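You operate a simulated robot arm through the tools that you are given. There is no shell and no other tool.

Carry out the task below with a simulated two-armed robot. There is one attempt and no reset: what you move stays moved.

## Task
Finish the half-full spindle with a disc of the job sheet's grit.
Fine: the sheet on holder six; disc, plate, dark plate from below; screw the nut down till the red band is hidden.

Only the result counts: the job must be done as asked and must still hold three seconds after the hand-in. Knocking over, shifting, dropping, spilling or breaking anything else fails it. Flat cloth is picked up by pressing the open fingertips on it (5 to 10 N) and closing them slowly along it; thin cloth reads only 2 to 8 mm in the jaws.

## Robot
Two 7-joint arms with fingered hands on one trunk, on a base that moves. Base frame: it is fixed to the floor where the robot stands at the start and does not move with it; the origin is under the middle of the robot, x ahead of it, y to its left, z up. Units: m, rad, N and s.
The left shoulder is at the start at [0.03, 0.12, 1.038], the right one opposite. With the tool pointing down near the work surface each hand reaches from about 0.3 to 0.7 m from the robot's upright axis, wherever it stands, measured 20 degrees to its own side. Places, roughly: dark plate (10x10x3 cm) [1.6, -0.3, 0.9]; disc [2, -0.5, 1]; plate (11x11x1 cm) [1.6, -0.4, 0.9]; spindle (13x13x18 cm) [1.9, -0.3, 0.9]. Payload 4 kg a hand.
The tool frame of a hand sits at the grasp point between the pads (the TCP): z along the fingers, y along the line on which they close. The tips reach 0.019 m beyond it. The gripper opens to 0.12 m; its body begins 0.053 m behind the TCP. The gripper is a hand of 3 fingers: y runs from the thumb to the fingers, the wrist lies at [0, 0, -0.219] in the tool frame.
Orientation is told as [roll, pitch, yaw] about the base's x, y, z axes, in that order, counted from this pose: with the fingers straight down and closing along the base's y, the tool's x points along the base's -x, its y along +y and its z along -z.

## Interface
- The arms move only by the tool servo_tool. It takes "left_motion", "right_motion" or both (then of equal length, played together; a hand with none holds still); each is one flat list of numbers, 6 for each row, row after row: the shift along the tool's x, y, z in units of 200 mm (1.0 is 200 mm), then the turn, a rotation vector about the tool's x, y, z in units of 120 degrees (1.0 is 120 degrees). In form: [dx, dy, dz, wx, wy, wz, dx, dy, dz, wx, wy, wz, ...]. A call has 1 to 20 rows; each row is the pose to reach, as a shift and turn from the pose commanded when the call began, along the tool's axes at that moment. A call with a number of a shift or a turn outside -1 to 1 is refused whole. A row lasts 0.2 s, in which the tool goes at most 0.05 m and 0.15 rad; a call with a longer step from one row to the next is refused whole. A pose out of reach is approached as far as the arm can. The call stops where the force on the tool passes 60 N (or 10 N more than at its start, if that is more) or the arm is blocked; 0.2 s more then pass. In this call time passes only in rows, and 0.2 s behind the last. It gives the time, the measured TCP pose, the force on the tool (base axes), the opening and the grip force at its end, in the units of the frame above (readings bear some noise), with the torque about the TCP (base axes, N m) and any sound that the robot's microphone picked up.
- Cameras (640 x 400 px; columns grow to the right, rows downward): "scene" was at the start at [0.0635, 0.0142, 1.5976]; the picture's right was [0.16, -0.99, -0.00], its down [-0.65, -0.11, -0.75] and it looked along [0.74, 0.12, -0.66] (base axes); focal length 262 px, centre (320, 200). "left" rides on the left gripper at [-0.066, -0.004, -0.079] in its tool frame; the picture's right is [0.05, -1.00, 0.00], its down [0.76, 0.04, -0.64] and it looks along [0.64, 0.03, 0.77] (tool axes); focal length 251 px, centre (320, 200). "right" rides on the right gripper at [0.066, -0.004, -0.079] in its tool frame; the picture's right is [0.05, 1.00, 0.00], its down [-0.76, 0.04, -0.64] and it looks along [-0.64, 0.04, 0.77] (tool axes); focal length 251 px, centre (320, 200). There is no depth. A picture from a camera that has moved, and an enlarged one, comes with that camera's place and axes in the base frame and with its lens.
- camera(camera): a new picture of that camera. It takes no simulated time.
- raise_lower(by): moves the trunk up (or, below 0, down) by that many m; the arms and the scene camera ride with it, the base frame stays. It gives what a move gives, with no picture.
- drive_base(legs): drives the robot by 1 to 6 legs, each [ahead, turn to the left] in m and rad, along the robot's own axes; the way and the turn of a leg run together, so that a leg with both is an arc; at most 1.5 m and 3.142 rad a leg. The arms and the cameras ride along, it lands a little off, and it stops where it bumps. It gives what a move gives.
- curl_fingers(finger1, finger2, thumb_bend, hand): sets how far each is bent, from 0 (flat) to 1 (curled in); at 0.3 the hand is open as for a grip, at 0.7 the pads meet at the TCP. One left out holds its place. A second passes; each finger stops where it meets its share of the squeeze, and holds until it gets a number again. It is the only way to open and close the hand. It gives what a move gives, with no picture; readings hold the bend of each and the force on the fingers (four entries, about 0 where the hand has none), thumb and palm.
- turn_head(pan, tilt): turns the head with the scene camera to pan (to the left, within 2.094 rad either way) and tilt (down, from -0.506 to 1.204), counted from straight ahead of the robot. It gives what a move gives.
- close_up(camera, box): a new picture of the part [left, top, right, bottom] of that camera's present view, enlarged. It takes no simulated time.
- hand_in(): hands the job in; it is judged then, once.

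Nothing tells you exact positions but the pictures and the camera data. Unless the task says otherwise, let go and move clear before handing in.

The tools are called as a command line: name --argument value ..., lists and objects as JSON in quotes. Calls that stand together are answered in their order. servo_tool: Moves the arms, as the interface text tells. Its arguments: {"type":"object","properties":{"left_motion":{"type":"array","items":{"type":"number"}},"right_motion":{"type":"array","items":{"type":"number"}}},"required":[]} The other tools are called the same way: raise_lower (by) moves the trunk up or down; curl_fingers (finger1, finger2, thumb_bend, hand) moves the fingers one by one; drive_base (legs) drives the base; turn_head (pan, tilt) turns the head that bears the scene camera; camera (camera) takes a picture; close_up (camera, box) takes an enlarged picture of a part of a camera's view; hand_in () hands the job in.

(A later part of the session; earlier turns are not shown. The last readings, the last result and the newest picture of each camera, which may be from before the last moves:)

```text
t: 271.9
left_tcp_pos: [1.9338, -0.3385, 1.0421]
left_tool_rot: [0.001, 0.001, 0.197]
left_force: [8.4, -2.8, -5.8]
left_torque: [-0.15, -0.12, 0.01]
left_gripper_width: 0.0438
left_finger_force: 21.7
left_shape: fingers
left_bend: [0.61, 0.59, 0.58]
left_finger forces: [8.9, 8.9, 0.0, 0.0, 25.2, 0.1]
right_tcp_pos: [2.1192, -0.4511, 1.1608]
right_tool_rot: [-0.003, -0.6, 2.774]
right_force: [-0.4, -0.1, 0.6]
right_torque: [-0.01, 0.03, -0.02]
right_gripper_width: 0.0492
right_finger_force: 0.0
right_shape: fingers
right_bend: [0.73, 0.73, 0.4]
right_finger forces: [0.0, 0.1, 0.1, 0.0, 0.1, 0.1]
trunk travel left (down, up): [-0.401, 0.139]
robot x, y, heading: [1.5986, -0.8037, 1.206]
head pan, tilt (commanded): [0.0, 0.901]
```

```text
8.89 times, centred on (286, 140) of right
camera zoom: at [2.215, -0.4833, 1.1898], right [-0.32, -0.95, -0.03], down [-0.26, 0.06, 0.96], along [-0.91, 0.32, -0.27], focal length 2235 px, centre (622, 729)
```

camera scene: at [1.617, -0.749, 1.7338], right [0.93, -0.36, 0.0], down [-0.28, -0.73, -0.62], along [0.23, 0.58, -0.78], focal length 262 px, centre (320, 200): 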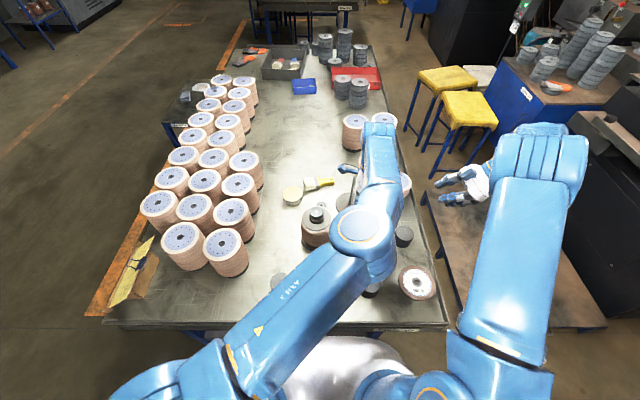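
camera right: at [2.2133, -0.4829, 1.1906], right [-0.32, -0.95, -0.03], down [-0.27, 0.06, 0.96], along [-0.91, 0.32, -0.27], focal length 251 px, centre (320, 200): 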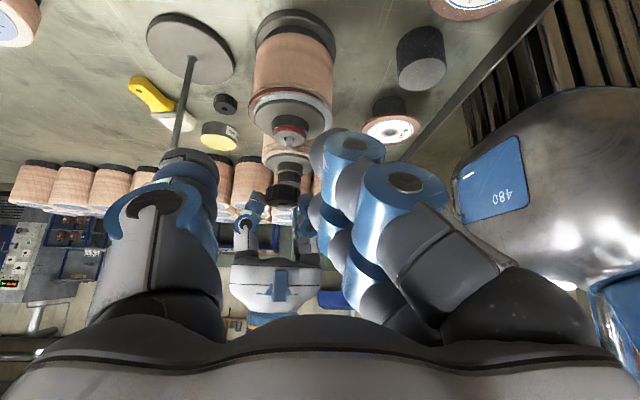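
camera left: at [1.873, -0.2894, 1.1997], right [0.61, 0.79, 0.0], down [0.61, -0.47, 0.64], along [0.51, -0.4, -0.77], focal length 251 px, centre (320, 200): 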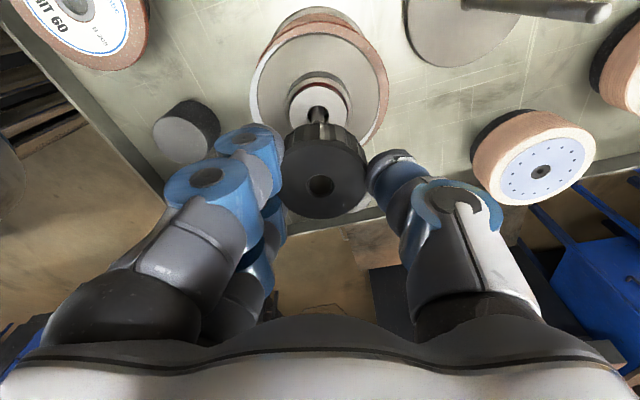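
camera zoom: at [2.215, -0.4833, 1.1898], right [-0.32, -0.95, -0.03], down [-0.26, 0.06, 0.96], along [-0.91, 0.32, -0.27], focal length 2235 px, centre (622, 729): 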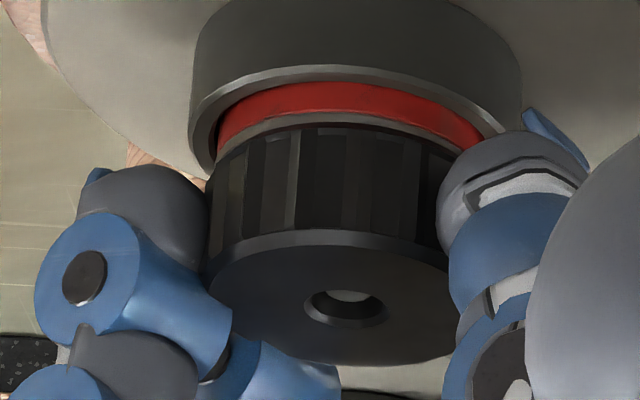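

The nut is clearly advancing now (it pulls the hand down and the red band narrows). Finishing this stroke with more feed.

servo_tool --left_motion '[0.003, 0.002, 0.003, 0, 0, 0.07, 0.003, 0.002, 0.005, 0, 0, 0.14, 0.003, 0.002, 0.006, 0, 0, 0.21, 0.003, 0.002, 0.007, 0, 0, 0.28, 0.003, 0.002, 0.008, 0, 0, 0.35, 0.003, 0.002, 0.009, 0, 0, 0.42]'

curl_fingers --hand "left" --finger1 0.5 --finger2 0.5 --thumb_bend 0.5

close_up --camera "right" --box '[262, 118, 310, 163]'

close_up --camera "left" --box '[250, 50, 390, 230]'

```text
t: 273.3
left_tcp_pos: [1.9309, -0.3364, 1.0419]
left_tool_rot: [0.0, 0.002, -0.682]
left_force: [7.6, -8.8, 3.4]
left_torque: [-0.2, -0.04, 0.11]
left_gripper_width: 0.0439
left_finger_force: 23.3
left_shape: fingers
left_bend: [0.61, 0.59, 0.58]
left_finger forces: [10.2, 10.3, 0.0, 0.0, 25.9, 0.0]
right_tcp_pos: [2.1194, -0.4528, 1.1632]
right_tool_rot: [-0.006, -0.6, 2.774]
right_force: [0.4, 0.5, -0.4]
right_torque: [-0.05, -0.03, 0.02]
right_gripper_width: 0.0494
right_finger_force: 0.1
right_shape: fingers
right_bend: [0.73, 0.73, 0.4]
right_finger forces: [0.0, 0.0, 0.0, 0.1, 0.0, 0.0]
trunk travel left (down, up): [-0.401, 0.139]
robot x, y, heading: [1.5981, -0.805, 1.2]
head pan, tilt (commanded): [0.0, 0.901]
```

```text
t: 274.3
left_tcp_pos: [1.9301, -0.3373, 1.0409]
left_tool_rot: [0.0, -0.001, -0.677]
left_force: [-0.3, -0.2, 0.4]
left_torque: [0.03, 0.0, 0.02]
left_gripper_width: 0.068
left_finger_force: 0.0
left_shape: fingers
left_bend: [0.5, 0.5, 0.5]
left_finger forces: [0.1, 0.0, 0.1, 0.0, 0.0, 0.0]
right_tcp_pos: [2.1196, -0.4515, 1.1628]
right_tool_rot: [-0.002, -0.599, 2.774]
right_force: [0.6, 0.2, -0.7]
right_torque: [0.01, 0.03, -0.02]
right_gripper_width: 0.049
right_finger_force: 0.1
right_shape: fingers
right_bend: [0.73, 0.73, 0.4]
right_finger forces: [0.0, 0.0, 0.0, 0.0, 0.0, 0.1]
trunk travel left (down, up): [-0.401, 0.139]
robot x, y, heading: [1.5991, -0.8055, 1.199]
head pan, tilt (commanded): [0.0, 0.901]
```

```text
8.89 times, centred on (286, 140) of right
camera zoom: at [2.2138, -0.4834, 1.1905], right [-0.32, -0.95, -0.03], down [-0.27, 0.06, 0.96], along [-0.91, 0.32, -0.27], focal length 2235 px, centre (622, 729)
```

zoom: 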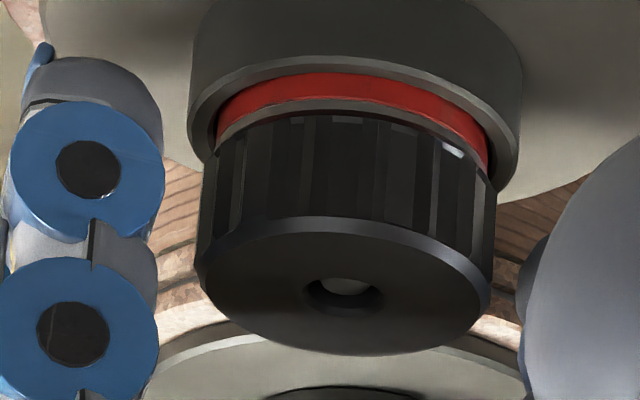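

```text
2.22 times, centred on (320, 140) of left
camera zoom: at [1.9796, -0.3795, 1.1195], right [-0.67, -0.74, 0.0], down [-0.57, 0.51, 0.64], along [-0.48, 0.43, -0.76], focal length 559 px, centre (320, 333)
```

zoom: 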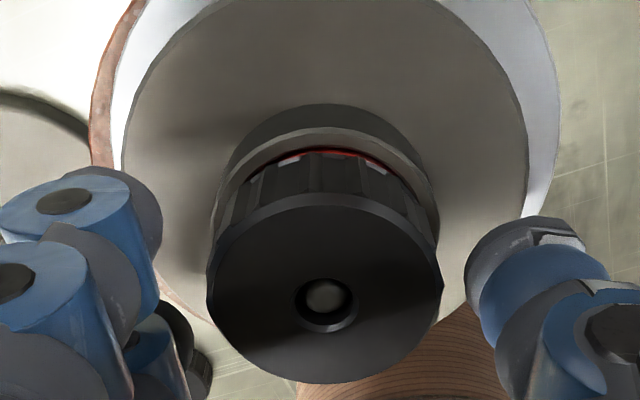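

The nut advanced roughly 2 mm in that stroke. I'll repeat the whole stroke sequence.

servo_tool --left_motion '[0.0015, 0.007, 0, 0, 0, -0.07, 0.0015, 0.007, 0, 0, 0, -0.14, 0.0015, 0.007, 0, 0, 0, -0.21, 0.0015, 0.007, 0, 0, 0, -0.28, 0.0015, 0.007, 0, 0, 0, -0.35, 0.0015, 0.007, 0, 0, 0, -0.42, 0.0015, 0.007, 0, 0, 0, -0.49, 0.0015, 0.007, 0, 0, 0, -0.56, 0.0015, 0.007, 0, 0, 0, -0.63, 0.0015, 0.007, 0, 0, 0, -0.7, 0.0015, 0.007, 0, 0, 0, -0.77, 0.0015, 0.007, 0, 0, 0, -0.84, 0.0015, 0.007, 0, 0, 0, -0.91, 0.0015, 0.007, 0, 0, 0, -0.98]'

servo_tool --left_motion '[0, 0, 0, 0, 0, -0.07, 0, 0, 0, 0, 0, -0.14, 0, 0, 0, 0, 0, -0.21, 0, 0, 0, 0, 0, -0.28, 0, 0, 0, 0, 0, -0.35, 0, 0, 0, 0, 0, -0.42]'

curl_fingers --hand "left" --finger1 0.74 --finger2 0.74 --thumb_bend 0.74

close_up --camera "left" --box '[250, 50, 390, 230]'

```text
t: 277.3
left_tcp_pos: [1.9301, -0.3344, 1.041]
left_tool_rot: [0.0, 0.001, 1.376]
left_force: [0.2, 0.3, -0.7]
left_torque: [-0.01, 0.0, 0.0]
left_gripper_width: 0.0682
left_finger_force: 0.0
left_shape: fingers
left_bend: [0.5, 0.5, 0.5]
left_finger forces: [0.0, 0.1, 0.0, 0.0, 0.1, 0.1]
right_tcp_pos: [2.118, -0.4512, 1.1622]
right_tool_rot: [-0.003, -0.601, 2.775]
right_force: [-0.2, 0.6, 0.3]
right_torque: [-0.03, 0.02, -0.02]
right_gripper_width: 0.0492
right_finger_force: 0.0
right_shape: fingers
right_bend: [0.73, 0.73, 0.4]
right_finger forces: [0.1, 0.1, 0.1, 0.0, 0.0, 0.0]
trunk travel left (down, up): [-0.401, 0.139]
robot x, y, heading: [1.594, -0.8005, 1.199]
head pan, tilt (commanded): [0.0, 0.901]
```

```text
t: 278.7
left_tcp_pos: [1.9302, -0.3351, 1.0397]
left_tool_rot: [0.0, 0.001, 2.256]
left_force: [0.5, -0.4, -0.4]
left_torque: [-0.02, 0.0, -0.01]
left_gripper_width: 0.0677
left_finger_force: 0.0
left_shape: fingers
left_bend: [0.5, 0.5, 0.5]
left_finger forces: [0.0, 0.0, 0.1, 0.1, 0.0, 0.0]
right_tcp_pos: [2.1191, -0.4514, 1.1619]
right_tool_rot: [-0.005, -0.598, 2.773]
right_force: [-0.3, 0.9, 0.6]
right_torque: [0.01, -0.01, -0.03]
right_gripper_width: 0.0493
right_finger_force: 0.1
right_shape: fingers
right_bend: [0.73, 0.73, 0.4]
right_finger forces: [0.0, 0.0, 0.0, 0.0, 0.1, 0.0]
trunk travel left (down, up): [-0.401, 0.139]
robot x, y, heading: [1.5987, -0.8071, 1.2]
head pan, tilt (commanded): [0.0, 0.901]
```

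```text
t: 279.7
left_tcp_pos: [1.9317, -0.336, 1.0406]
left_tool_rot: [0.0, -0.001, 2.255]
left_force: [-2.2, -4.1, -4.1]
left_torque: [0.02, -0.07, 0.02]
left_gripper_width: 0.0435
left_finger_force: 22.5
left_shape: fingers
left_bend: [0.6, 0.58, 0.58]
left_finger forces: [10.7, 12.7, 0.0, 0.1, 21.9, 0.1]
right_tcp_pos: [2.1179, -0.4515, 1.163]
right_tool_rot: [-0.002, -0.601, 2.773]
right_force: [0.1, -0.4, -1.1]
right_torque: [0.01, 0.01, -0.05]
right_gripper_width: 0.0492
right_finger_force: 0.1
right_shape: fingers
right_bend: [0.73, 0.73, 0.4]
right_finger forces: [0.0, 0.1, 0.0, 0.0, 0.0, 0.0]
trunk travel left (down, up): [-0.401, 0.139]
robot x, y, heading: [1.5971, -0.8021, 1.196]
head pan, tilt (commanded): [0.0, 0.901]
```

```text
2.22 times, centred on (320, 140) of left
camera zoom: at [1.8917, -0.2806, 1.1191], right [0.81, 0.59, 0.0], down [0.45, -0.62, 0.64], along [0.38, -0.52, -0.77], focal length 559 px, centre (320, 333)
```

zoom: 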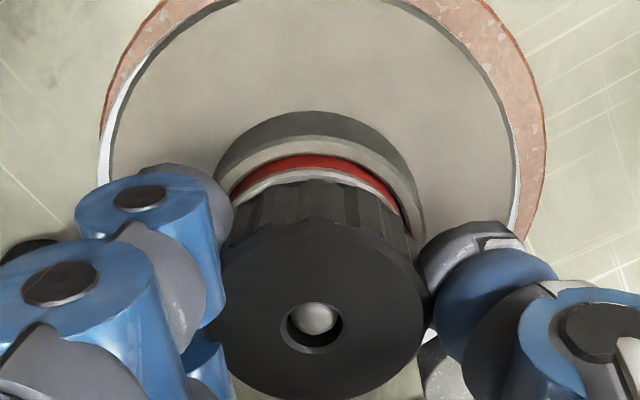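

servo_tool --left_motion '[0, 0, 0.001, 0, 0, 0.07, 0.001, 0, 0.001, 0, 0, 0.14, 0.001, 0, 0.002, 0, 0, 0.21, 0.002, 0, 0.002, 0, 0, 0.28, 0.002, 0, 0.003, 0, 0, 0.35, 0.003, 0, 0.003, 0, 0, 0.42, 0.003, 0, 0.004, 0, 0, 0.49, 0.004, 0, 0.004, 0, 0, 0.56, 0.004, 0, 0.005, 0, 0, 0.63, 0.005, 0, 0.005, 0, 0, 0.7, 0.005, 0, 0.006, 0, 0, 0.77, 0.006, 0, 0.006, 0, 0, 0.84, 0.006, 0, 0.007, 0, 0, 0.91, 0.0065, 0, 0.007, 0, 0, 0.98]'

servo_tool --left_motion '[0, 0, 0.001, 0, 0, 0.07, 0, -0.001, 0.002, 0, 0, 0.14, 0, -0.001, 0.002, 0, 0, 0.21, -0.001, -0.002, 0.003, 0, 0, 0.28, -0.001, -0.002, 0.003, 0, 0, 0.35, -0.0015, -0.0025, 0.004, 0, 0, 0.42]'

close_up --camera "right" --box '[262, 118, 310, 163]'

close_up --camera "left" --box '[250, 50, 390, 230]'

```text
t: 282.7
left_tcp_pos: [1.9318, -0.3367, 1.0391]
left_tool_rot: [-0.003, 0.004, 0.201]
left_force: [5.3, -8.0, -6.9]
left_torque: [-0.29, -0.08, 0.14]
left_gripper_width: 0.0435
left_finger_force: 21.6
left_shape: fingers
left_bend: [0.61, 0.59, 0.58]
left_finger forces: [7.4, 8.4, 0.0, 0.0, 27.1, 0.0]
right_tcp_pos: [2.1188, -0.4524, 1.163]
right_tool_rot: [-0.005, -0.6, 2.772]
right_force: [0.2, -0.9, 0.8]
right_torque: [0.01, -0.02, 0.01]
right_gripper_width: 0.0493
right_finger_force: 0.0
right_shape: fingers
right_bend: [0.73, 0.73, 0.4]
right_finger forces: [0.0, 0.0, 0.0, 0.1, 0.0, 0.0]
trunk travel left (down, up): [-0.401, 0.139]
robot x, y, heading: [1.5968, -0.8046, 1.201]
head pan, tilt (commanded): [0.0, 0.901]
```

```text
t: 284.1
left_tcp_pos: [1.932, -0.337, 1.0386]
left_tool_rot: [0.0, 0.002, -0.68]
left_force: [-5.1, -3.6, -7.3]
left_torque: [-0.1, -0.04, 0.2]
left_gripper_width: 0.0407
left_finger_force: 19.2
left_shape: fingers
left_bend: [0.62, 0.6, 0.59]
left_finger forces: [6.3, 10.6, 0.0, 0.0, 22.1, 0.0]
right_tcp_pos: [2.118, -0.4506, 1.163]
right_tool_rot: [-0.003, -0.602, 2.773]
right_force: [-0.3, 0.5, -0.4]
right_torque: [0.02, -0.02, 0.0]
right_gripper_width: 0.0491
right_finger_force: 0.0
right_shape: fingers
right_bend: [0.73, 0.73, 0.4]
right_finger forces: [0.0, 0.0, 0.0, 0.1, 0.1, 0.0]
trunk travel left (down, up): [-0.401, 0.139]
robot x, y, heading: [1.5959, -0.8041, 1.199]
head pan, tilt (commanded): [0.0, 0.901]
```

```text
8.89 times, centred on (286, 140) of right
camera zoom: at [2.2131, -0.4829, 1.1908], right [-0.32, -0.95, -0.03], down [-0.27, 0.06, 0.96], along [-0.91, 0.32, -0.27], focal length 2235 px, centre (622, 729)
```

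zoom: 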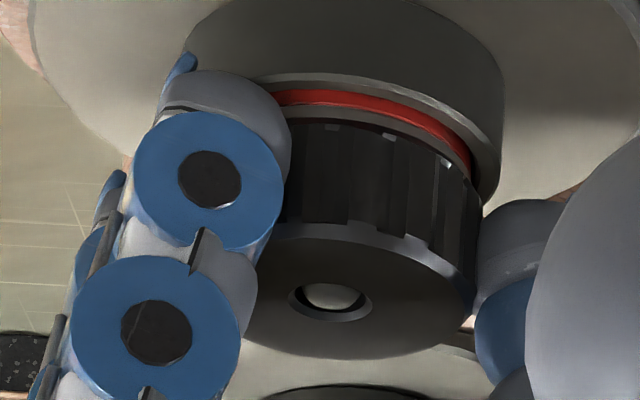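

```text
2.22 times, centred on (320, 140) of left
camera zoom: at [1.9804, -0.3803, 1.1175], right [-0.67, -0.74, 0.0], down [-0.57, 0.51, 0.64], along [-0.48, 0.43, -0.77], focal length 559 px, centre (320, 333)
```

zoom: 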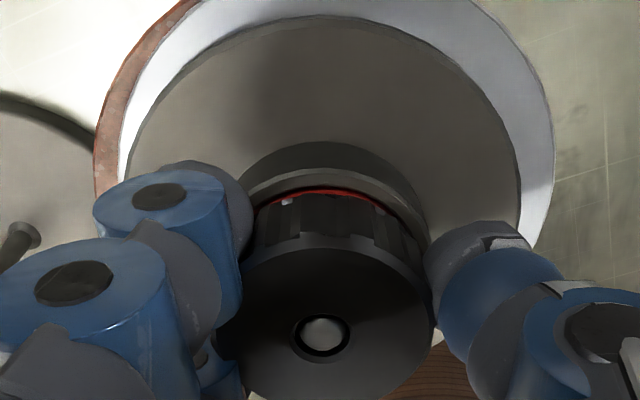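

The red band has narrowed to about half and the rod tip is nearly flush with the nut's top. Another stroke.

curl_fingers --hand "left" --finger1 0.5 --finger2 0.5 --thumb_bend 0.5

servo_tool --left_motion '[0.0075, 0, 0.002, 0, 0, -0.07, 0.0075, 0, 0.004, 0, 0, -0.14, 0.0075, 0, 0.006, 0, 0, -0.21, 0.0075, 0, 0.007, 0, 0, -0.28, 0.0075, 0, 0.007, 0, 0, -0.35, 0.0075, 0, 0.007, 0, 0, -0.42, 0.0075, 0, 0.007, 0, 0, -0.49, 0.0075, 0, 0.007, 0, 0, -0.56, 0.0075, 0, 0.007, 0, 0, -0.63, 0.0075, 0, 0.007, 0, 0, -0.7, 0.0075, 0, 0.007, 0, 0, -0.77, 0.0075, 0, 0.007, 0, 0, -0.84, 0.0075, 0, 0.007, 0, 0, -0.91, 0.0075, 0, 0.007, 0, 0, -0.98]'

servo_tool --left_motion '[0, 0, 0, 0, 0, -0.07, 0, 0, 0, 0, 0, -0.14, 0, 0, 0, 0, 0, -0.21, 0, 0, 0, 0, 0, -0.28, 0, 0, 0, 0, 0, -0.35, 0, 0, 0, 0, 0, -0.42]'

close_up --camera "right" --box '[262, 118, 310, 163]'

curl_fingers --hand "left" --finger1 0.8 --finger2 0.8 --thumb_bend 0.8

close_up --camera "left" --box '[250, 50, 390, 230]'

```text
t: 285.1
left_tcp_pos: [1.9321, -0.3371, 1.0387]
left_tool_rot: [0.001, 0.0, -0.677]
left_force: [-0.7, 0.4, 0.2]
left_torque: [-0.01, -0.01, -0.01]
left_gripper_width: 0.068
left_finger_force: 0.2
left_shape: fingers
left_bend: [0.5, 0.5, 0.5]
left_finger forces: [0.0, 0.1, 0.0, 0.0, 0.0, 0.0]
right_tcp_pos: [2.1178, -0.4514, 1.1622]
right_tool_rot: [-0.004, -0.599, 2.775]
right_force: [-0.4, -0.6, 0.0]
right_torque: [-0.02, 0.01, -0.01]
right_gripper_width: 0.0492
right_finger_force: 0.1
right_shape: fingers
right_bend: [0.73, 0.73, 0.4]
right_finger forces: [0.0, 0.0, 0.0, 0.1, 0.1, 0.1]
trunk travel left (down, up): [-0.401, 0.139]
robot x, y, heading: [1.5977, -0.8025, 1.198]
head pan, tilt (commanded): [0.0, 0.901]
```

```text
t: 288.1
left_tcp_pos: [1.9306, -0.3353, 1.0378]
left_tool_rot: [0.0, 0.0, 1.379]
left_force: [0.0, 0.4, 0.3]
left_torque: [0.02, 0.01, -0.02]
left_gripper_width: 0.0682
left_finger_force: 0.1
left_shape: fingers
left_bend: [0.5, 0.5, 0.5]
left_finger forces: [0.1, 0.0, 0.0, 0.0, 0.1, 0.0]
right_tcp_pos: [2.1182, -0.4508, 1.1619]
right_tool_rot: [-0.004, -0.599, 2.774]
right_force: [0.2, -0.1, 0.7]
right_torque: [0.0, 0.02, -0.02]
right_gripper_width: 0.0493
right_finger_force: 0.0
right_shape: fingers
right_bend: [0.73, 0.73, 0.4]
right_finger forces: [0.0, 0.1, 0.1, 0.0, 0.0, 0.0]
trunk travel left (down, up): [-0.401, 0.139]
robot x, y, heading: [1.6007, -0.8062, 1.202]
head pan, tilt (commanded): [0.0, 0.901]
```

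```text
t: 289.5
left_tcp_pos: [1.9317, -0.3358, 1.0363]
left_tool_rot: [0.0, -0.002, 2.257]
left_force: [-0.3, -1.1, -0.2]
left_torque: [0.0, -0.01, -0.01]
left_gripper_width: 0.0678
left_finger_force: 0.1
left_shape: fingers
left_bend: [0.5, 0.5, 0.5]
left_finger forces: [0.0, 0.0, 0.0, 0.0, 0.0, 0.1]
right_tcp_pos: [2.1183, -0.4509, 1.1616]
right_tool_rot: [-0.004, -0.599, 2.775]
right_force: [0.0, 0.1, -0.4]
right_torque: [-0.04, 0.01, -0.01]
right_gripper_width: 0.0491
right_finger_force: 0.0
right_shape: fingers
right_bend: [0.73, 0.73, 0.4]
right_finger forces: [0.0, 0.0, 0.1, 0.1, 0.0, 0.0]
trunk travel left (down, up): [-0.401, 0.139]
robot x, y, heading: [1.5976, -0.8056, 1.2]
head pan, tilt (commanded): [0.0, 0.901]
```

```text
8.89 times, centred on (286, 140) of right
camera zoom: at [2.2138, -0.4835, 1.1906], right [-0.32, -0.95, -0.03], down [-0.27, 0.06, 0.96], along [-0.91, 0.32, -0.27], focal length 2235 px, centre (622, 729)
```

zoom: 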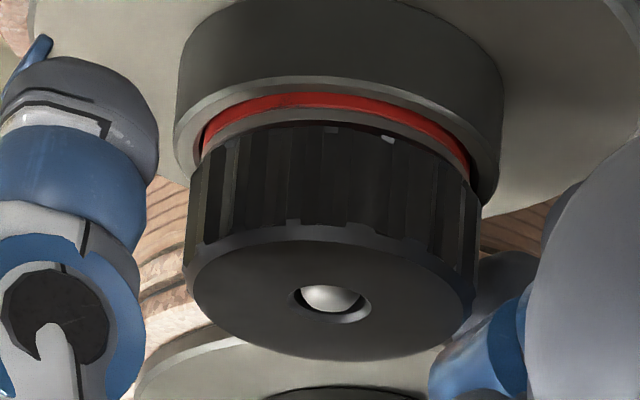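

```text
t: 290.5
left_tcp_pos: [1.9313, -0.3359, 1.0377]
left_tool_rot: [0.001, 0.0, 2.254]
left_force: [1.3, -4.1, -5.6]
left_torque: [-0.14, 0.13, 0.01]
left_gripper_width: 0.0469
left_finger_force: 24.6
left_shape: fingers
left_bend: [0.56, 0.61, 0.61]
left_finger forces: [13.5, 10.6, 0.1, 0.0, 25.4, 0.0]
right_tcp_pos: [2.1187, -0.4505, 1.1617]
right_tool_rot: [-0.003, -0.601, 2.772]
right_force: [0.8, 0.2, 0.1]
right_torque: [0.04, 0.05, 0.0]
right_gripper_width: 0.0492
right_finger_force: 0.0
right_shape: fingers
right_bend: [0.73, 0.73, 0.4]
right_finger forces: [0.0, 0.0, 0.1, 0.1, 0.0, 0.0]
trunk travel left (down, up): [-0.401, 0.139]
robot x, y, heading: [1.5975, -0.8003, 1.198]
head pan, tilt (commanded): [0.0, 0.901]
```

```text
2.22 times, centred on (320, 140) of left
camera zoom: at [1.8928, -0.2814, 1.1154], right [0.81, 0.59, 0.0], down [0.45, -0.62, 0.64], along [0.38, -0.52, -0.77], focal length 559 px, centre (320, 333)
```

zoom: 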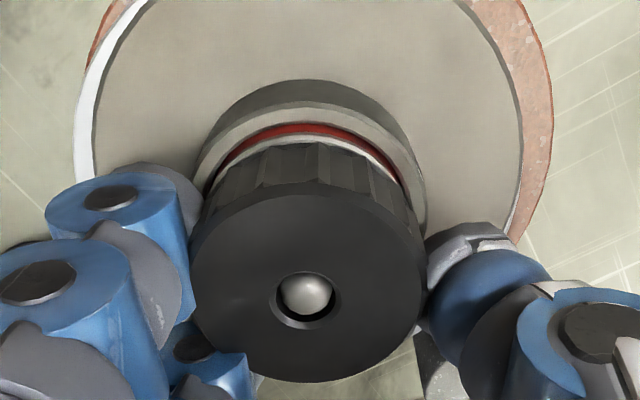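

Red band is down to about 2–3 mm. Turning clockwise again.

servo_tool --left_motion '[0, 0, 0.001, 0, 0, 0.07, 0, 0, 0.001, 0, 0, 0.14, 0.001, 0, 0.002, 0, 0, 0.21, 0.001, 0, 0.002, 0, 0, 0.28, 0.001, 0, 0.003, 0, 0, 0.35, 0.002, 0, 0.004, 0, 0, 0.42, 0.002, 0, 0.004, 0, 0, 0.49, 0.002, 0, 0.005, 0, 0, 0.56, 0.003, 0, 0.006, 0, 0, 0.63, 0.003, 0, 0.006, 0, 0, 0.7, 0.003, 0, 0.007, 0, 0, 0.77, 0.004, 0, 0.008, 0, 0, 0.84, 0.004, 0, 0.008, 0, 0, 0.91, 0.004, 0, 0.009, 0, 0, 0.98]'

servo_tool --left_motion '[0, 0, 0.001, 0, 0, 0.07, 0, 0, 0.002, 0, 0, 0.14, 0, 0, 0.003, 0, 0, 0.21, 0, 0, 0.003, 0, 0, 0.28, 0, 0, 0.004, 0, 0, 0.35, 0, 0, 0.004, 0, 0, 0.42]'

close_up --camera "right" --box '[262, 118, 310, 163]'

close_up --camera "left" --box '[250, 50, 390, 230]'

```text
t: 293.5
left_tcp_pos: [1.9323, -0.3348, 1.0361]
left_tool_rot: [-0.001, 0.0, 0.198]
left_force: [-2.8, 4.9, -6.1]
left_torque: [0.2, -0.01, 0.28]
left_gripper_width: 0.0472
left_finger_force: 22.8
left_shape: fingers
left_bend: [0.55, 0.61, 0.62]
left_finger forces: [14.2, 11.5, 0.0, 0.0, 20.1, 0.1]
right_tcp_pos: [2.1186, -0.4482, 1.163]
right_tool_rot: [-0.003, -0.6, 2.775]
right_force: [0.5, 0.5, 0.5]
right_torque: [0.0, 0.01, -0.04]
right_gripper_width: 0.049
right_finger_force: 0.0
right_shape: fingers
right_bend: [0.73, 0.73, 0.4]
right_finger forces: [0.0, 0.0, 0.1, 0.1, 0.1, 0.0]
trunk travel left (down, up): [-0.401, 0.139]
robot x, y, heading: [1.598, -0.8019, 1.203]
head pan, tilt (commanded): [0.0, 0.901]
```

```text
t: 294.9
left_tcp_pos: [1.9322, -0.3347, 1.0351]
left_tool_rot: [-0.001, 0.0, -0.682]
left_force: [2.4, 6.3, -2.3]
left_torque: [0.09, -0.13, 0.34]
left_gripper_width: 0.0465
left_finger_force: 24.3
left_shape: fingers
left_bend: [0.55, 0.61, 0.63]
left_finger forces: [15.7, 12.7, 0.0, 0.0, 20.3, 0.0]
right_tcp_pos: [2.1185, -0.4505, 1.1615]
right_tool_rot: [-0.001, -0.602, 2.772]
right_force: [0.9, 0.6, 0.3]
right_torque: [-0.03, 0.02, 0.0]
right_gripper_width: 0.0491
right_finger_force: 0.1
right_shape: fingers
right_bend: [0.73, 0.73, 0.4]
right_finger forces: [0.0, 0.0, 0.1, 0.0, 0.0, 0.1]
trunk travel left (down, up): [-0.401, 0.139]
robot x, y, heading: [1.598, -0.8036, 1.199]
head pan, tilt (commanded): [0.0, 0.901]
```

```text
8.89 times, centred on (286, 140) of right
camera zoom: at [2.214, -0.4821, 1.19], right [-0.32, -0.95, -0.03], down [-0.27, 0.06, 0.96], along [-0.91, 0.32, -0.27], focal length 2235 px, centre (622, 729)
```

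zoom: 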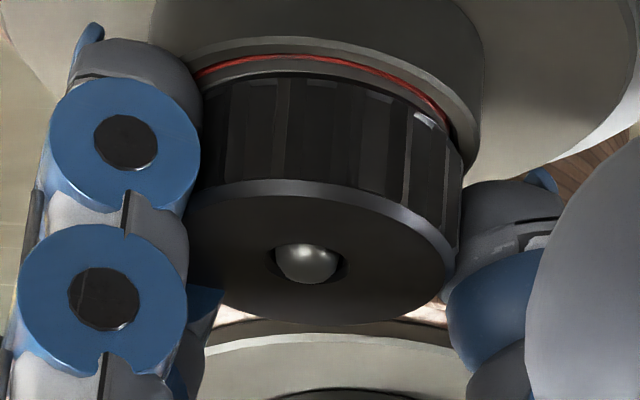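

```text
2.22 times, centred on (320, 140) of left
camera zoom: at [1.9811, -0.3784, 1.1133], right [-0.67, -0.74, 0.0], down [-0.57, 0.51, 0.64], along [-0.48, 0.43, -0.77], focal length 559 px, centre (320, 333)
```

zoom: 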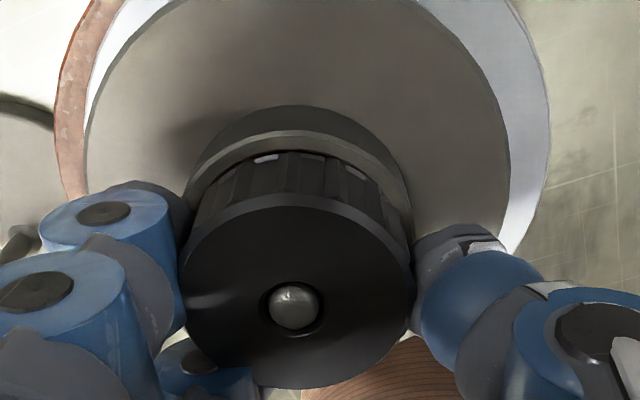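

The red band is now just a thin line. Let me check the whole spindle before the last part of the turn.

camera --camera "right"

close_up --camera "right" --box '[220, 10, 350, 200]'

```text
taken
camera right: at [2.214, -0.4821, 1.19], right [-0.32, -0.95, -0.03], down [-0.27, 0.06, 0.96], along [-0.91, 0.32, -0.27], focal length 251 px, centre (320, 200)
```

right: 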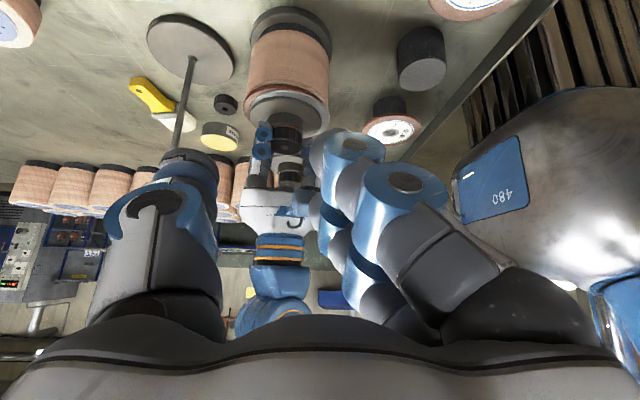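

```text
2.11 times, centred on (285, 105) of right
camera zoom: at [2.214, -0.4821, 1.19], right [-0.32, -0.95, -0.03], down [-0.27, 0.06, 0.96], along [-0.91, 0.32, -0.27], focal length 529 px, centre (394, 400)
```

zoom: 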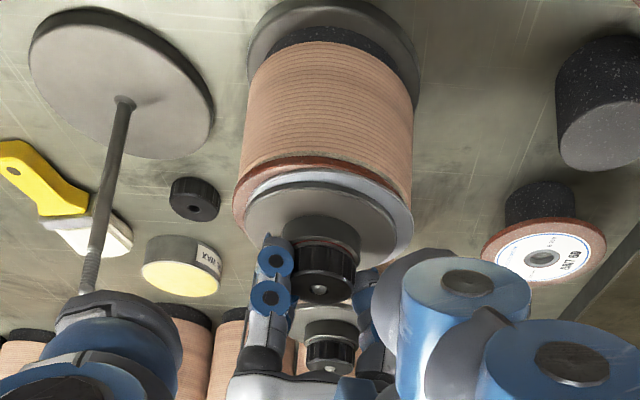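

The spindle stands as before. I'll try to continue the same turn a bit further.

servo_tool --left_motion '[0, 0, 0.001, 0, 0, 0.07, 0, 0, 0.001, 0, 0, 0.14, 0, 0, 0.002, 0, 0, 0.21, 0, 0, 0.002, 0, 0, 0.28]'

close_up --camera "right" --box '[262, 112, 310, 157]'

close_up --camera "left" --box '[250, 50, 390, 230]'

```text
t: 295.9
left_tcp_pos: [1.9325, -0.3358, 1.0335]
left_tool_rot: [-0.001, 0.0, -1.268]
left_force: [6.0, 6.7, 0.6]
left_torque: [0.05, -0.22, 0.3]
left_gripper_width: 0.0464
left_finger_force: 24.5
left_shape: fingers
left_bend: [0.55, 0.61, 0.64]
left_finger forces: [15.3, 13.0, 0.1, 0.0, 21.3, 0.1]
right_tcp_pos: [2.1192, -0.4508, 1.1611]
right_tool_rot: [-0.003, -0.602, 2.772]
right_force: [0.3, 0.1, -0.2]
right_torque: [-0.01, 0.02, 0.0]
right_gripper_width: 0.0492
right_finger_force: 0.0
right_shape: fingers
right_bend: [0.73, 0.73, 0.4]
right_finger forces: [0.0, 0.0, 0.0, 0.0, 0.1, 0.1]
trunk travel left (down, up): [-0.401, 0.139]
robot x, y, heading: [1.6012, -0.8026, 1.199]
head pan, tilt (commanded): [0.0, 0.901]
```

```text
8.89 times, centred on (286, 134) of right
camera zoom: at [2.2144, -0.4826, 1.19], right [-0.32, -0.95, -0.03], down [-0.26, 0.06, 0.96], along [-0.91, 0.32, -0.27], focal length 2235 px, centre (622, 782)
```

zoom: 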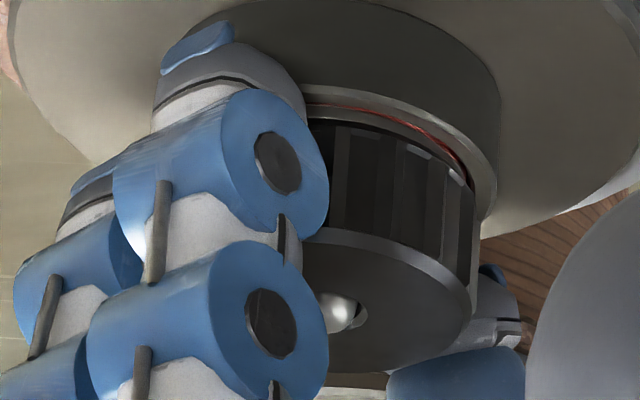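

```text
2.22 times, centred on (320, 140) of left
camera zoom: at [1.9489, -0.3989, 1.1126], right [-0.97, -0.25, 0.0], down [-0.19, 0.74, 0.64], along [-0.16, 0.62, -0.77], focal length 559 px, centre (320, 333)
```

zoom: 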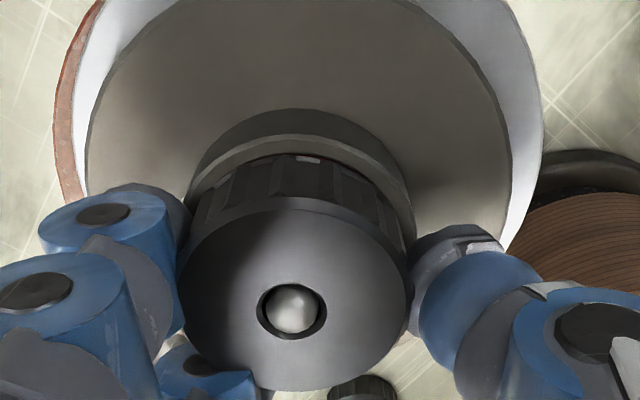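

The red is now only a hairline. Continuing a bit more.

servo_tool --left_motion '[0, 0, 0.001, 0, 0, 0.07, 0, 0, 0.001, 0, 0, 0.14, 0, 0, 0.002, 0, 0, 0.21, 0, 0, 0.002, 0, 0, 0.28, 0, 0, 0.003, 0, 0, 0.35]'

close_up --camera "right" --box '[262, 112, 310, 157]'

close_up --camera "left" --box '[250, 50, 390, 230]'

```text
t: 297.1
left_tcp_pos: [1.9323, -0.3355, 1.0339]
left_tool_rot: [-0.001, -0.001, -1.999]
left_force: [7.2, 1.3, 2.4]
left_torque: [-0.11, -0.09, 0.4]
left_gripper_width: 0.0465
left_finger_force: 25.6
left_shape: fingers
left_bend: [0.55, 0.61, 0.64]
left_finger forces: [15.8, 13.5, 0.1, 0.0, 22.3, 0.0]
right_tcp_pos: [2.1199, -0.451, 1.1621]
right_tool_rot: [-0.004, -0.599, 2.773]
right_force: [-1.0, 0.2, 0.7]
right_torque: [0.01, 0.02, -0.03]
right_gripper_width: 0.0491
right_finger_force: 0.0
right_shape: fingers
right_bend: [0.73, 0.73, 0.4]
right_finger forces: [0.0, 0.1, 0.0, 0.0, 0.0, 0.1]
trunk travel left (down, up): [-0.401, 0.139]
robot x, y, heading: [1.5996, -0.8035, 1.2]
head pan, tilt (commanded): [0.0, 0.901]
```

```text
8.89 times, centred on (286, 134) of right
camera zoom: at [2.2145, -0.4832, 1.1901], right [-0.32, -0.95, -0.03], down [-0.26, 0.06, 0.96], along [-0.91, 0.32, -0.27], focal length 2235 px, centre (622, 782)
```

zoom: 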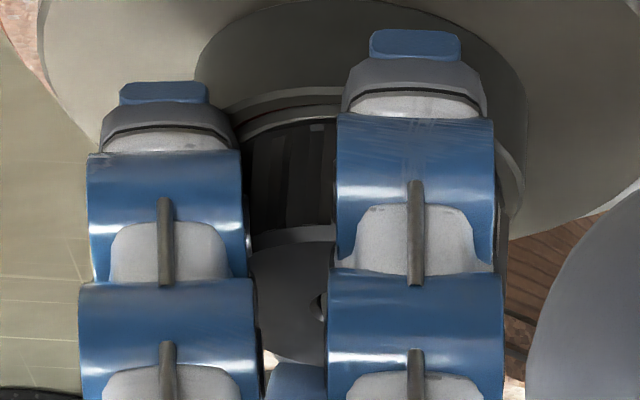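

```text
2.22 times, centred on (320, 140) of left
camera zoom: at [1.9019, -0.3942, 1.112], right [-0.89, 0.47, 0.0], down [0.36, 0.68, 0.64], along [0.3, 0.57, -0.77], focal length 559 px, centre (320, 333)
```

zoom: 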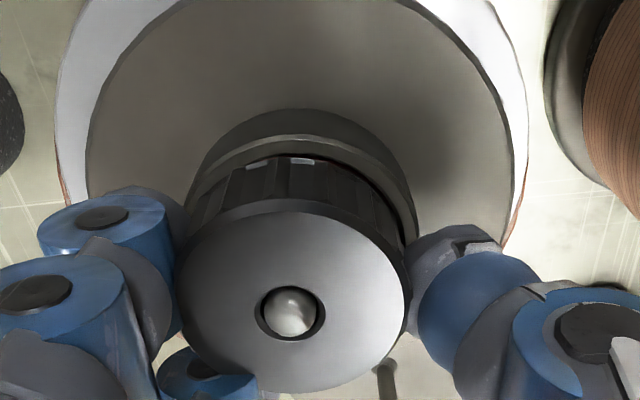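

No red is visible here. I'll open the hand and inspect around the hub.

curl_fingers --hand "left" --finger1 0.48 --finger2 0.48 --thumb_bend 0.48

close_up --camera "right" --box '[262, 112, 310, 157]'

close_up --camera "left" --box '[270, 70, 370, 190]'

```text
t: 298.1
left_tcp_pos: [1.9321, -0.3355, 1.033]
left_tool_rot: [0.0, 0.0, -1.998]
left_force: [-0.1, -0.2, 0.8]
left_torque: [0.01, 0.02, 0.0]
left_gripper_width: 0.0743
left_finger_force: 0.1
left_shape: fingers
left_bend: [0.48, 0.48, 0.48]
left_finger forces: [0.0, 0.0, 0.0, 0.1, 0.1, 0.1]
right_tcp_pos: [2.1186, -0.4519, 1.1635]
right_tool_rot: [-0.002, -0.6, 2.773]
right_force: [-0.4, 0.4, -0.5]
right_torque: [-0.01, -0.01, 0.0]
right_gripper_width: 0.0492
right_finger_force: 0.0
right_shape: fingers
right_bend: [0.73, 0.73, 0.4]
right_finger forces: [0.1, 0.0, 0.0, 0.0, 0.1, 0.0]
trunk travel left (down, up): [-0.401, 0.139]
robot x, y, heading: [1.5963, -0.8008, 1.201]
head pan, tilt (commanded): [0.0, 0.901]
```

```text
8.89 times, centred on (286, 134) of right
camera zoom: at [2.2137, -0.4834, 1.1905], right [-0.32, -0.95, -0.03], down [-0.27, 0.06, 0.96], along [-0.91, 0.32, -0.27], focal length 2235 px, centre (622, 782)
```

zoom: 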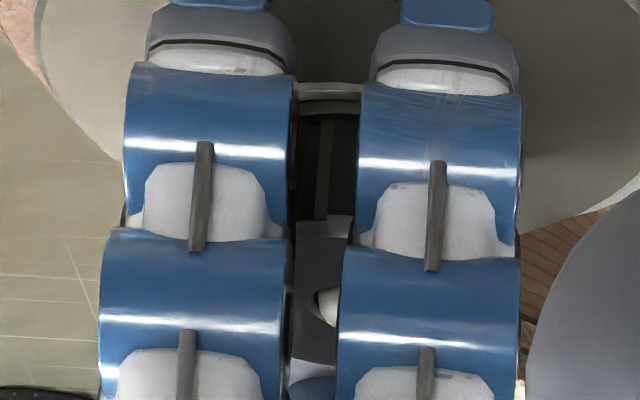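

```text
3.33 times, centred on (320, 130) of left
camera zoom: at [1.901, -0.3941, 1.1121], right [-0.89, 0.46, 0.0], down [0.35, 0.68, 0.64], along [0.3, 0.57, -0.77], focal length 838 px, centre (320, 433)
```

zoom: 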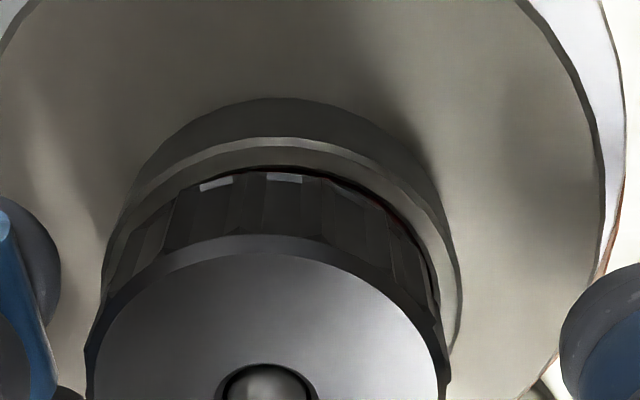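

Almost entirely hidden; I want a little margin. I'll wind the hand back and look with the right camera.

servo_tool --left_motion '[0, 0, 0, 0, 0, -0.07, 0, 0, 0, 0, 0, -0.14, 0, 0, 0, 0, 0, -0.21, 0, 0, 0, 0, 0, -0.28, 0, 0, 0, 0, 0, -0.35, 0, 0, 0, 0, 0, -0.42, 0, 0, 0, 0, 0, -0.49, 0, 0, 0, 0, 0, -0.56, 0, 0, 0, 0, 0, -0.63, 0, 0, 0, 0, 0, -0.7, 0, 0, 0, 0, 0, -0.77, 0, 0, 0, 0, 0, -0.84, 0, 0, 0, 0, 0, -0.91, 0, 0, 0, 0, 0, -0.98]'

close_up --camera "left" --box '[270, 70, 370, 190]'

servo_tool --left_motion '[0, 0, 0, 0, 0, -0.07, 0, 0, 0, 0, 0, -0.14, 0, 0, 0, 0, 0, -0.21, 0, 0, 0, 0, 0, -0.28, 0, 0, 0, 0, 0, -0.35, 0, 0, 0, 0, 0, -0.42, 0, 0, 0, 0, 0, -0.49, 0, 0, 0, 0, 0, -0.56, 0, 0, 0, 0, 0, -0.63, 0, 0, 0, 0, 0, -0.7, 0, 0, 0, 0, 0, -0.77, 0, 0, 0, 0, 0, -0.84, 0, 0, 0, 0, 0, -0.91, 0, 0, 0, 0, 0, -0.98]'

close_up --camera "left" --box '[270, 70, 370, 190]'

close_up --camera "right" --box '[262, 112, 310, 157]'

```text
t: 301.1
left_tcp_pos: [1.9315, -0.3373, 1.0351]
left_tool_rot: [0.0, -0.001, 0.059]
left_force: [-0.6, -0.3, -1.0]
left_torque: [-0.02, 0.03, -0.01]
left_gripper_width: 0.0743
left_finger_force: 0.0
left_shape: fingers
left_bend: [0.48, 0.48, 0.48]
left_finger forces: [0.0, 0.0, 0.0, 0.0, 0.1, 0.1]
right_tcp_pos: [2.1187, -0.4509, 1.1631]
right_tool_rot: [-0.004, -0.6, 2.774]
right_force: [0.3, -0.1, 0.3]
right_torque: [0.03, 0.0, -0.02]
right_gripper_width: 0.0494
right_finger_force: 0.1
right_shape: fingers
right_bend: [0.73, 0.73, 0.4]
right_finger forces: [0.1, 0.1, 0.1, 0.1, 0.0, 0.0]
trunk travel left (down, up): [-0.401, 0.139]
robot x, y, heading: [1.5961, -0.8009, 1.198]
head pan, tilt (commanded): [0.0, 0.901]
```

```text
3.33 times, centred on (320, 130) of left
camera zoom: at [1.9974, -0.3355, 1.1129], right [0.0, -1.0, 0.0], down [-0.77, 0.0, 0.64], along [-0.64, 0.0, -0.77], focal length 838 px, centre (320, 433)
```

zoom: 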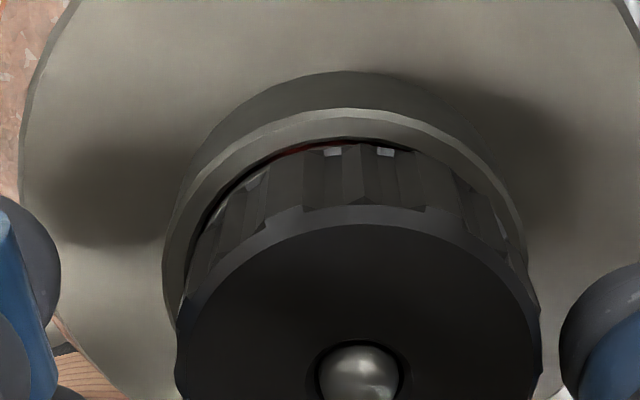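

```text
t: 304.1
left_tcp_pos: [1.9323, -0.3356, 1.0335]
left_tool_rot: [0.0, 0.0, 2.111]
left_force: [-0.2, -0.5, 0.3]
left_torque: [-0.01, -0.01, 0.0]
left_gripper_width: 0.0742
left_finger_force: 0.0
left_shape: fingers
left_bend: [0.48, 0.48, 0.48]
left_finger forces: [0.0, 0.1, 0.0, 0.1, 0.0, 0.1]
right_tcp_pos: [2.118, -0.4515, 1.1631]
right_tool_rot: [-0.004, -0.599, 2.774]
right_force: [-0.7, 0.4, -0.5]
right_torque: [-0.05, -0.01, 0.0]
right_gripper_width: 0.0492
right_finger_force: 0.1
right_shape: fingers
right_bend: [0.73, 0.73, 0.4]
right_finger forces: [0.1, 0.0, 0.1, 0.0, 0.1, 0.1]
trunk travel left (down, up): [-0.401, 0.139]
robot x, y, heading: [1.5976, -0.8009, 1.199]
head pan, tilt (commanded): [0.0, 0.901]
```

```text
3.33 times, centred on (320, 130) of left
camera zoom: at [1.9004, -0.2765, 1.1123], right [0.88, 0.47, 0.0], down [0.36, -0.68, 0.64], along [0.3, -0.57, -0.77], focal length 838 px, centre (320, 433)
```

zoom: 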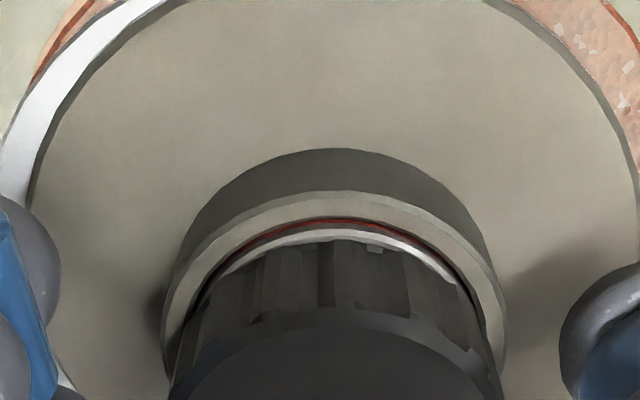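

```text
8.89 times, centred on (286, 134) of right
camera zoom: at [2.2136, -0.4834, 1.1906], right [-0.32, -0.95, -0.03], down [-0.27, 0.06, 0.96], along [-0.91, 0.32, -0.27], focal length 2235 px, centre (622, 782)
```

zoom: 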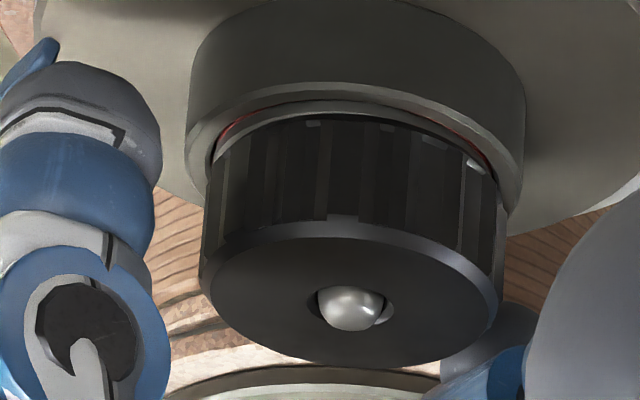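

Just a trace of red remains in the slit. One more partial stroke for certainty: regrip and turn.

curl_fingers --hand "left" --finger1 0.82 --finger2 0.82 --thumb_bend 0.82

servo_tool --left_motion '[0, 0, 0.001, 0, 0, 0.07, 0, 0, 0.001, 0, 0, 0.14, 0, 0, 0.002, 0, 0, 0.21, 0, 0, 0.002, 0, 0, 0.28, 0, 0, 0.003, 0, 0, 0.35, 0, 0, 0.003, 0, 0, 0.42, 0, 0, 0.004, 0, 0, 0.49]'

close_up --camera "right" --box '[262, 112, 310, 157]'

close_up --camera "left" --box '[270, 70, 370, 190]'

```text
t: 305.1
left_tcp_pos: [1.9323, -0.3346, 1.0334]
left_tool_rot: [0.002, 0.0, 2.109]
left_force: [2.5, 3.5, -5.3]
left_torque: [-0.08, 0.08, -0.01]
left_gripper_width: 0.0332
left_finger_force: 23.9
left_shape: fingers
left_bend: [0.65, 0.58, 0.6]
left_finger forces: [9.3, 12.8, 0.0, 0.0, 26.0, 0.1]
right_tcp_pos: [2.118, -0.4493, 1.1615]
right_tool_rot: [-0.002, -0.6, 2.774]
right_force: [-0.3, 0.5, -0.3]
right_torque: [0.0, 0.0, -0.04]
right_gripper_width: 0.0489
right_finger_force: 0.0
right_shape: fingers
right_bend: [0.73, 0.73, 0.4]
right_finger forces: [0.0, 0.1, 0.0, 0.0, 0.1, 0.1]
trunk travel left (down, up): [-0.401, 0.139]
robot x, y, heading: [1.5969, -0.8047, 1.201]
head pan, tilt (commanded): [0.0, 0.901]
```

```text
t: 306.7
left_tcp_pos: [1.932, -0.3349, 1.0324]
left_tool_rot: [0.002, 0.003, 1.079]
left_force: [-0.3, 0.3, -16.3]
left_torque: [0.22, -0.01, 0.24]
left_gripper_width: 0.0147
left_finger_force: 19.4
left_shape: fingers
left_bend: [0.8, 0.57, 0.64]
left_finger forces: [2.5, 18.3, 0.0, 0.1, 18.4, 0.0]
right_tcp_pos: [2.1197, -0.4505, 1.1616]
right_tool_rot: [-0.002, -0.6, 2.771]
right_force: [0.7, 1.3, -0.7]
right_torque: [-0.02, 0.0, 0.0]
right_gripper_width: 0.0496
right_finger_force: 0.0
right_shape: fingers
right_bend: [0.73, 0.73, 0.4]
right_finger forces: [0.1, 0.0, 0.0, 0.1, 0.0, 0.0]
trunk travel left (down, up): [-0.401, 0.139]
robot x, y, heading: [1.5975, -0.8015, 1.202]
head pan, tilt (commanded): [0.0, 0.901]
```

```text
8.89 times, centred on (286, 134) of right
camera zoom: at [2.2144, -0.4824, 1.1898], right [-0.32, -0.95, -0.03], down [-0.26, 0.06, 0.96], along [-0.91, 0.32, -0.27], focal length 2235 px, centre (622, 782)
```

zoom: 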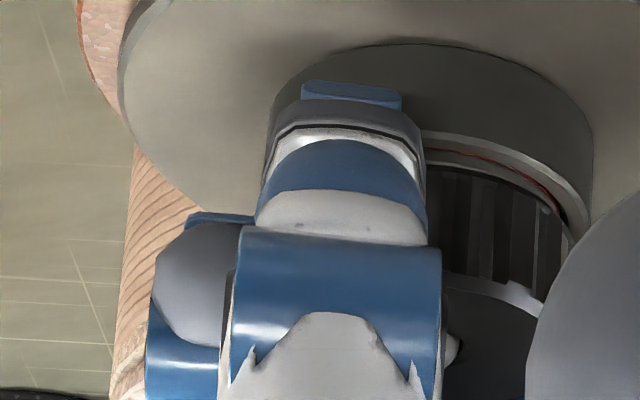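

```text
3.33 times, centred on (320, 130) of left
camera zoom: at [1.9667, -0.2776, 1.1113], right [0.85, -0.52, 0.0], down [-0.4, -0.65, 0.64], along [-0.34, -0.55, -0.76], focal length 838 px, centre (320, 433)
```

zoom: 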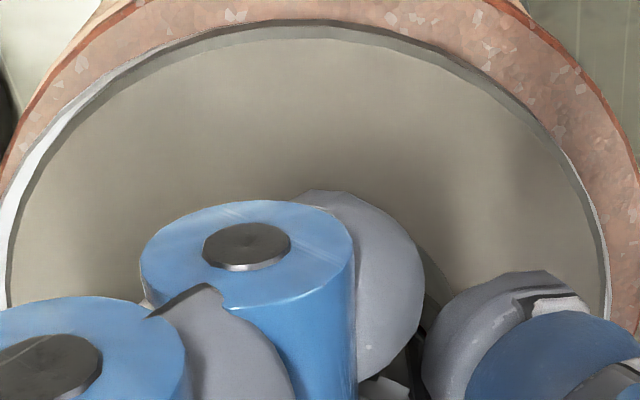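

One finger slipped past the nut and pushed it sideways. I'll open immediately and check.

curl_fingers --hand "left" --finger1 0.48 --finger2 0.48 --thumb_bend 0.48

close_up --camera "right" --box '[220, 10, 350, 200]'

camera --camera "left"

```text
t: 307.7
left_tcp_pos: [1.9318, -0.3369, 1.0342]
left_tool_rot: [0.001, -0.001, 1.081]
left_force: [0.0, 0.6, 0.9]
left_torque: [0.01, -0.04, -0.01]
left_gripper_width: 0.0743
left_finger_force: 0.0
left_shape: fingers
left_bend: [0.48, 0.48, 0.48]
left_finger forces: [0.0, 0.0, 0.1, 0.1, 0.0, 0.1]
right_tcp_pos: [2.1182, -0.4518, 1.1623]
right_tool_rot: [-0.002, -0.599, 2.774]
right_force: [0.2, -1.0, 0.5]
right_torque: [-0.02, 0.03, -0.06]
right_gripper_width: 0.0492
right_finger_force: 0.0
right_shape: fingers
right_bend: [0.73, 0.73, 0.4]
right_finger forces: [0.0, 0.0, 0.0, 0.0, 0.0, 0.1]
trunk travel left (down, up): [-0.401, 0.139]
robot x, y, heading: [1.5982, -0.7985, 1.203]
head pan, tilt (commanded): [0.0, 0.901]
```

```text
2.11 times, centred on (285, 105) of right
camera zoom: at [2.2137, -0.4831, 1.1905], right [-0.32, -0.95, -0.03], down [-0.27, 0.06, 0.96], along [-0.91, 0.32, -0.27], focal length 529 px, centre (394, 400)
```

zoom: 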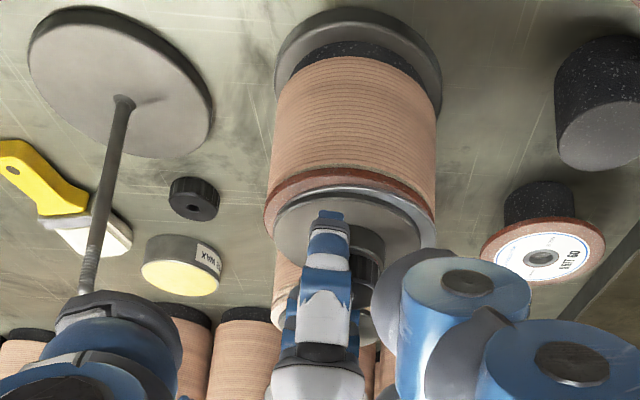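

```text
taken
camera left: at [1.9664, -0.2785, 1.1126], right [0.86, -0.52, 0.0], down [-0.4, -0.66, 0.64], along [-0.33, -0.55, -0.77], focal length 251 px, centre (320, 200)
```

left: 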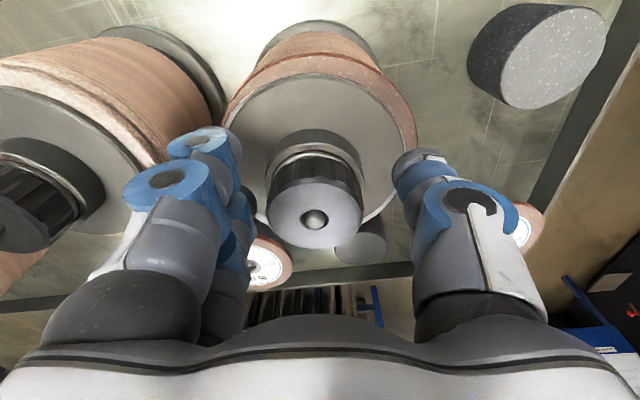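

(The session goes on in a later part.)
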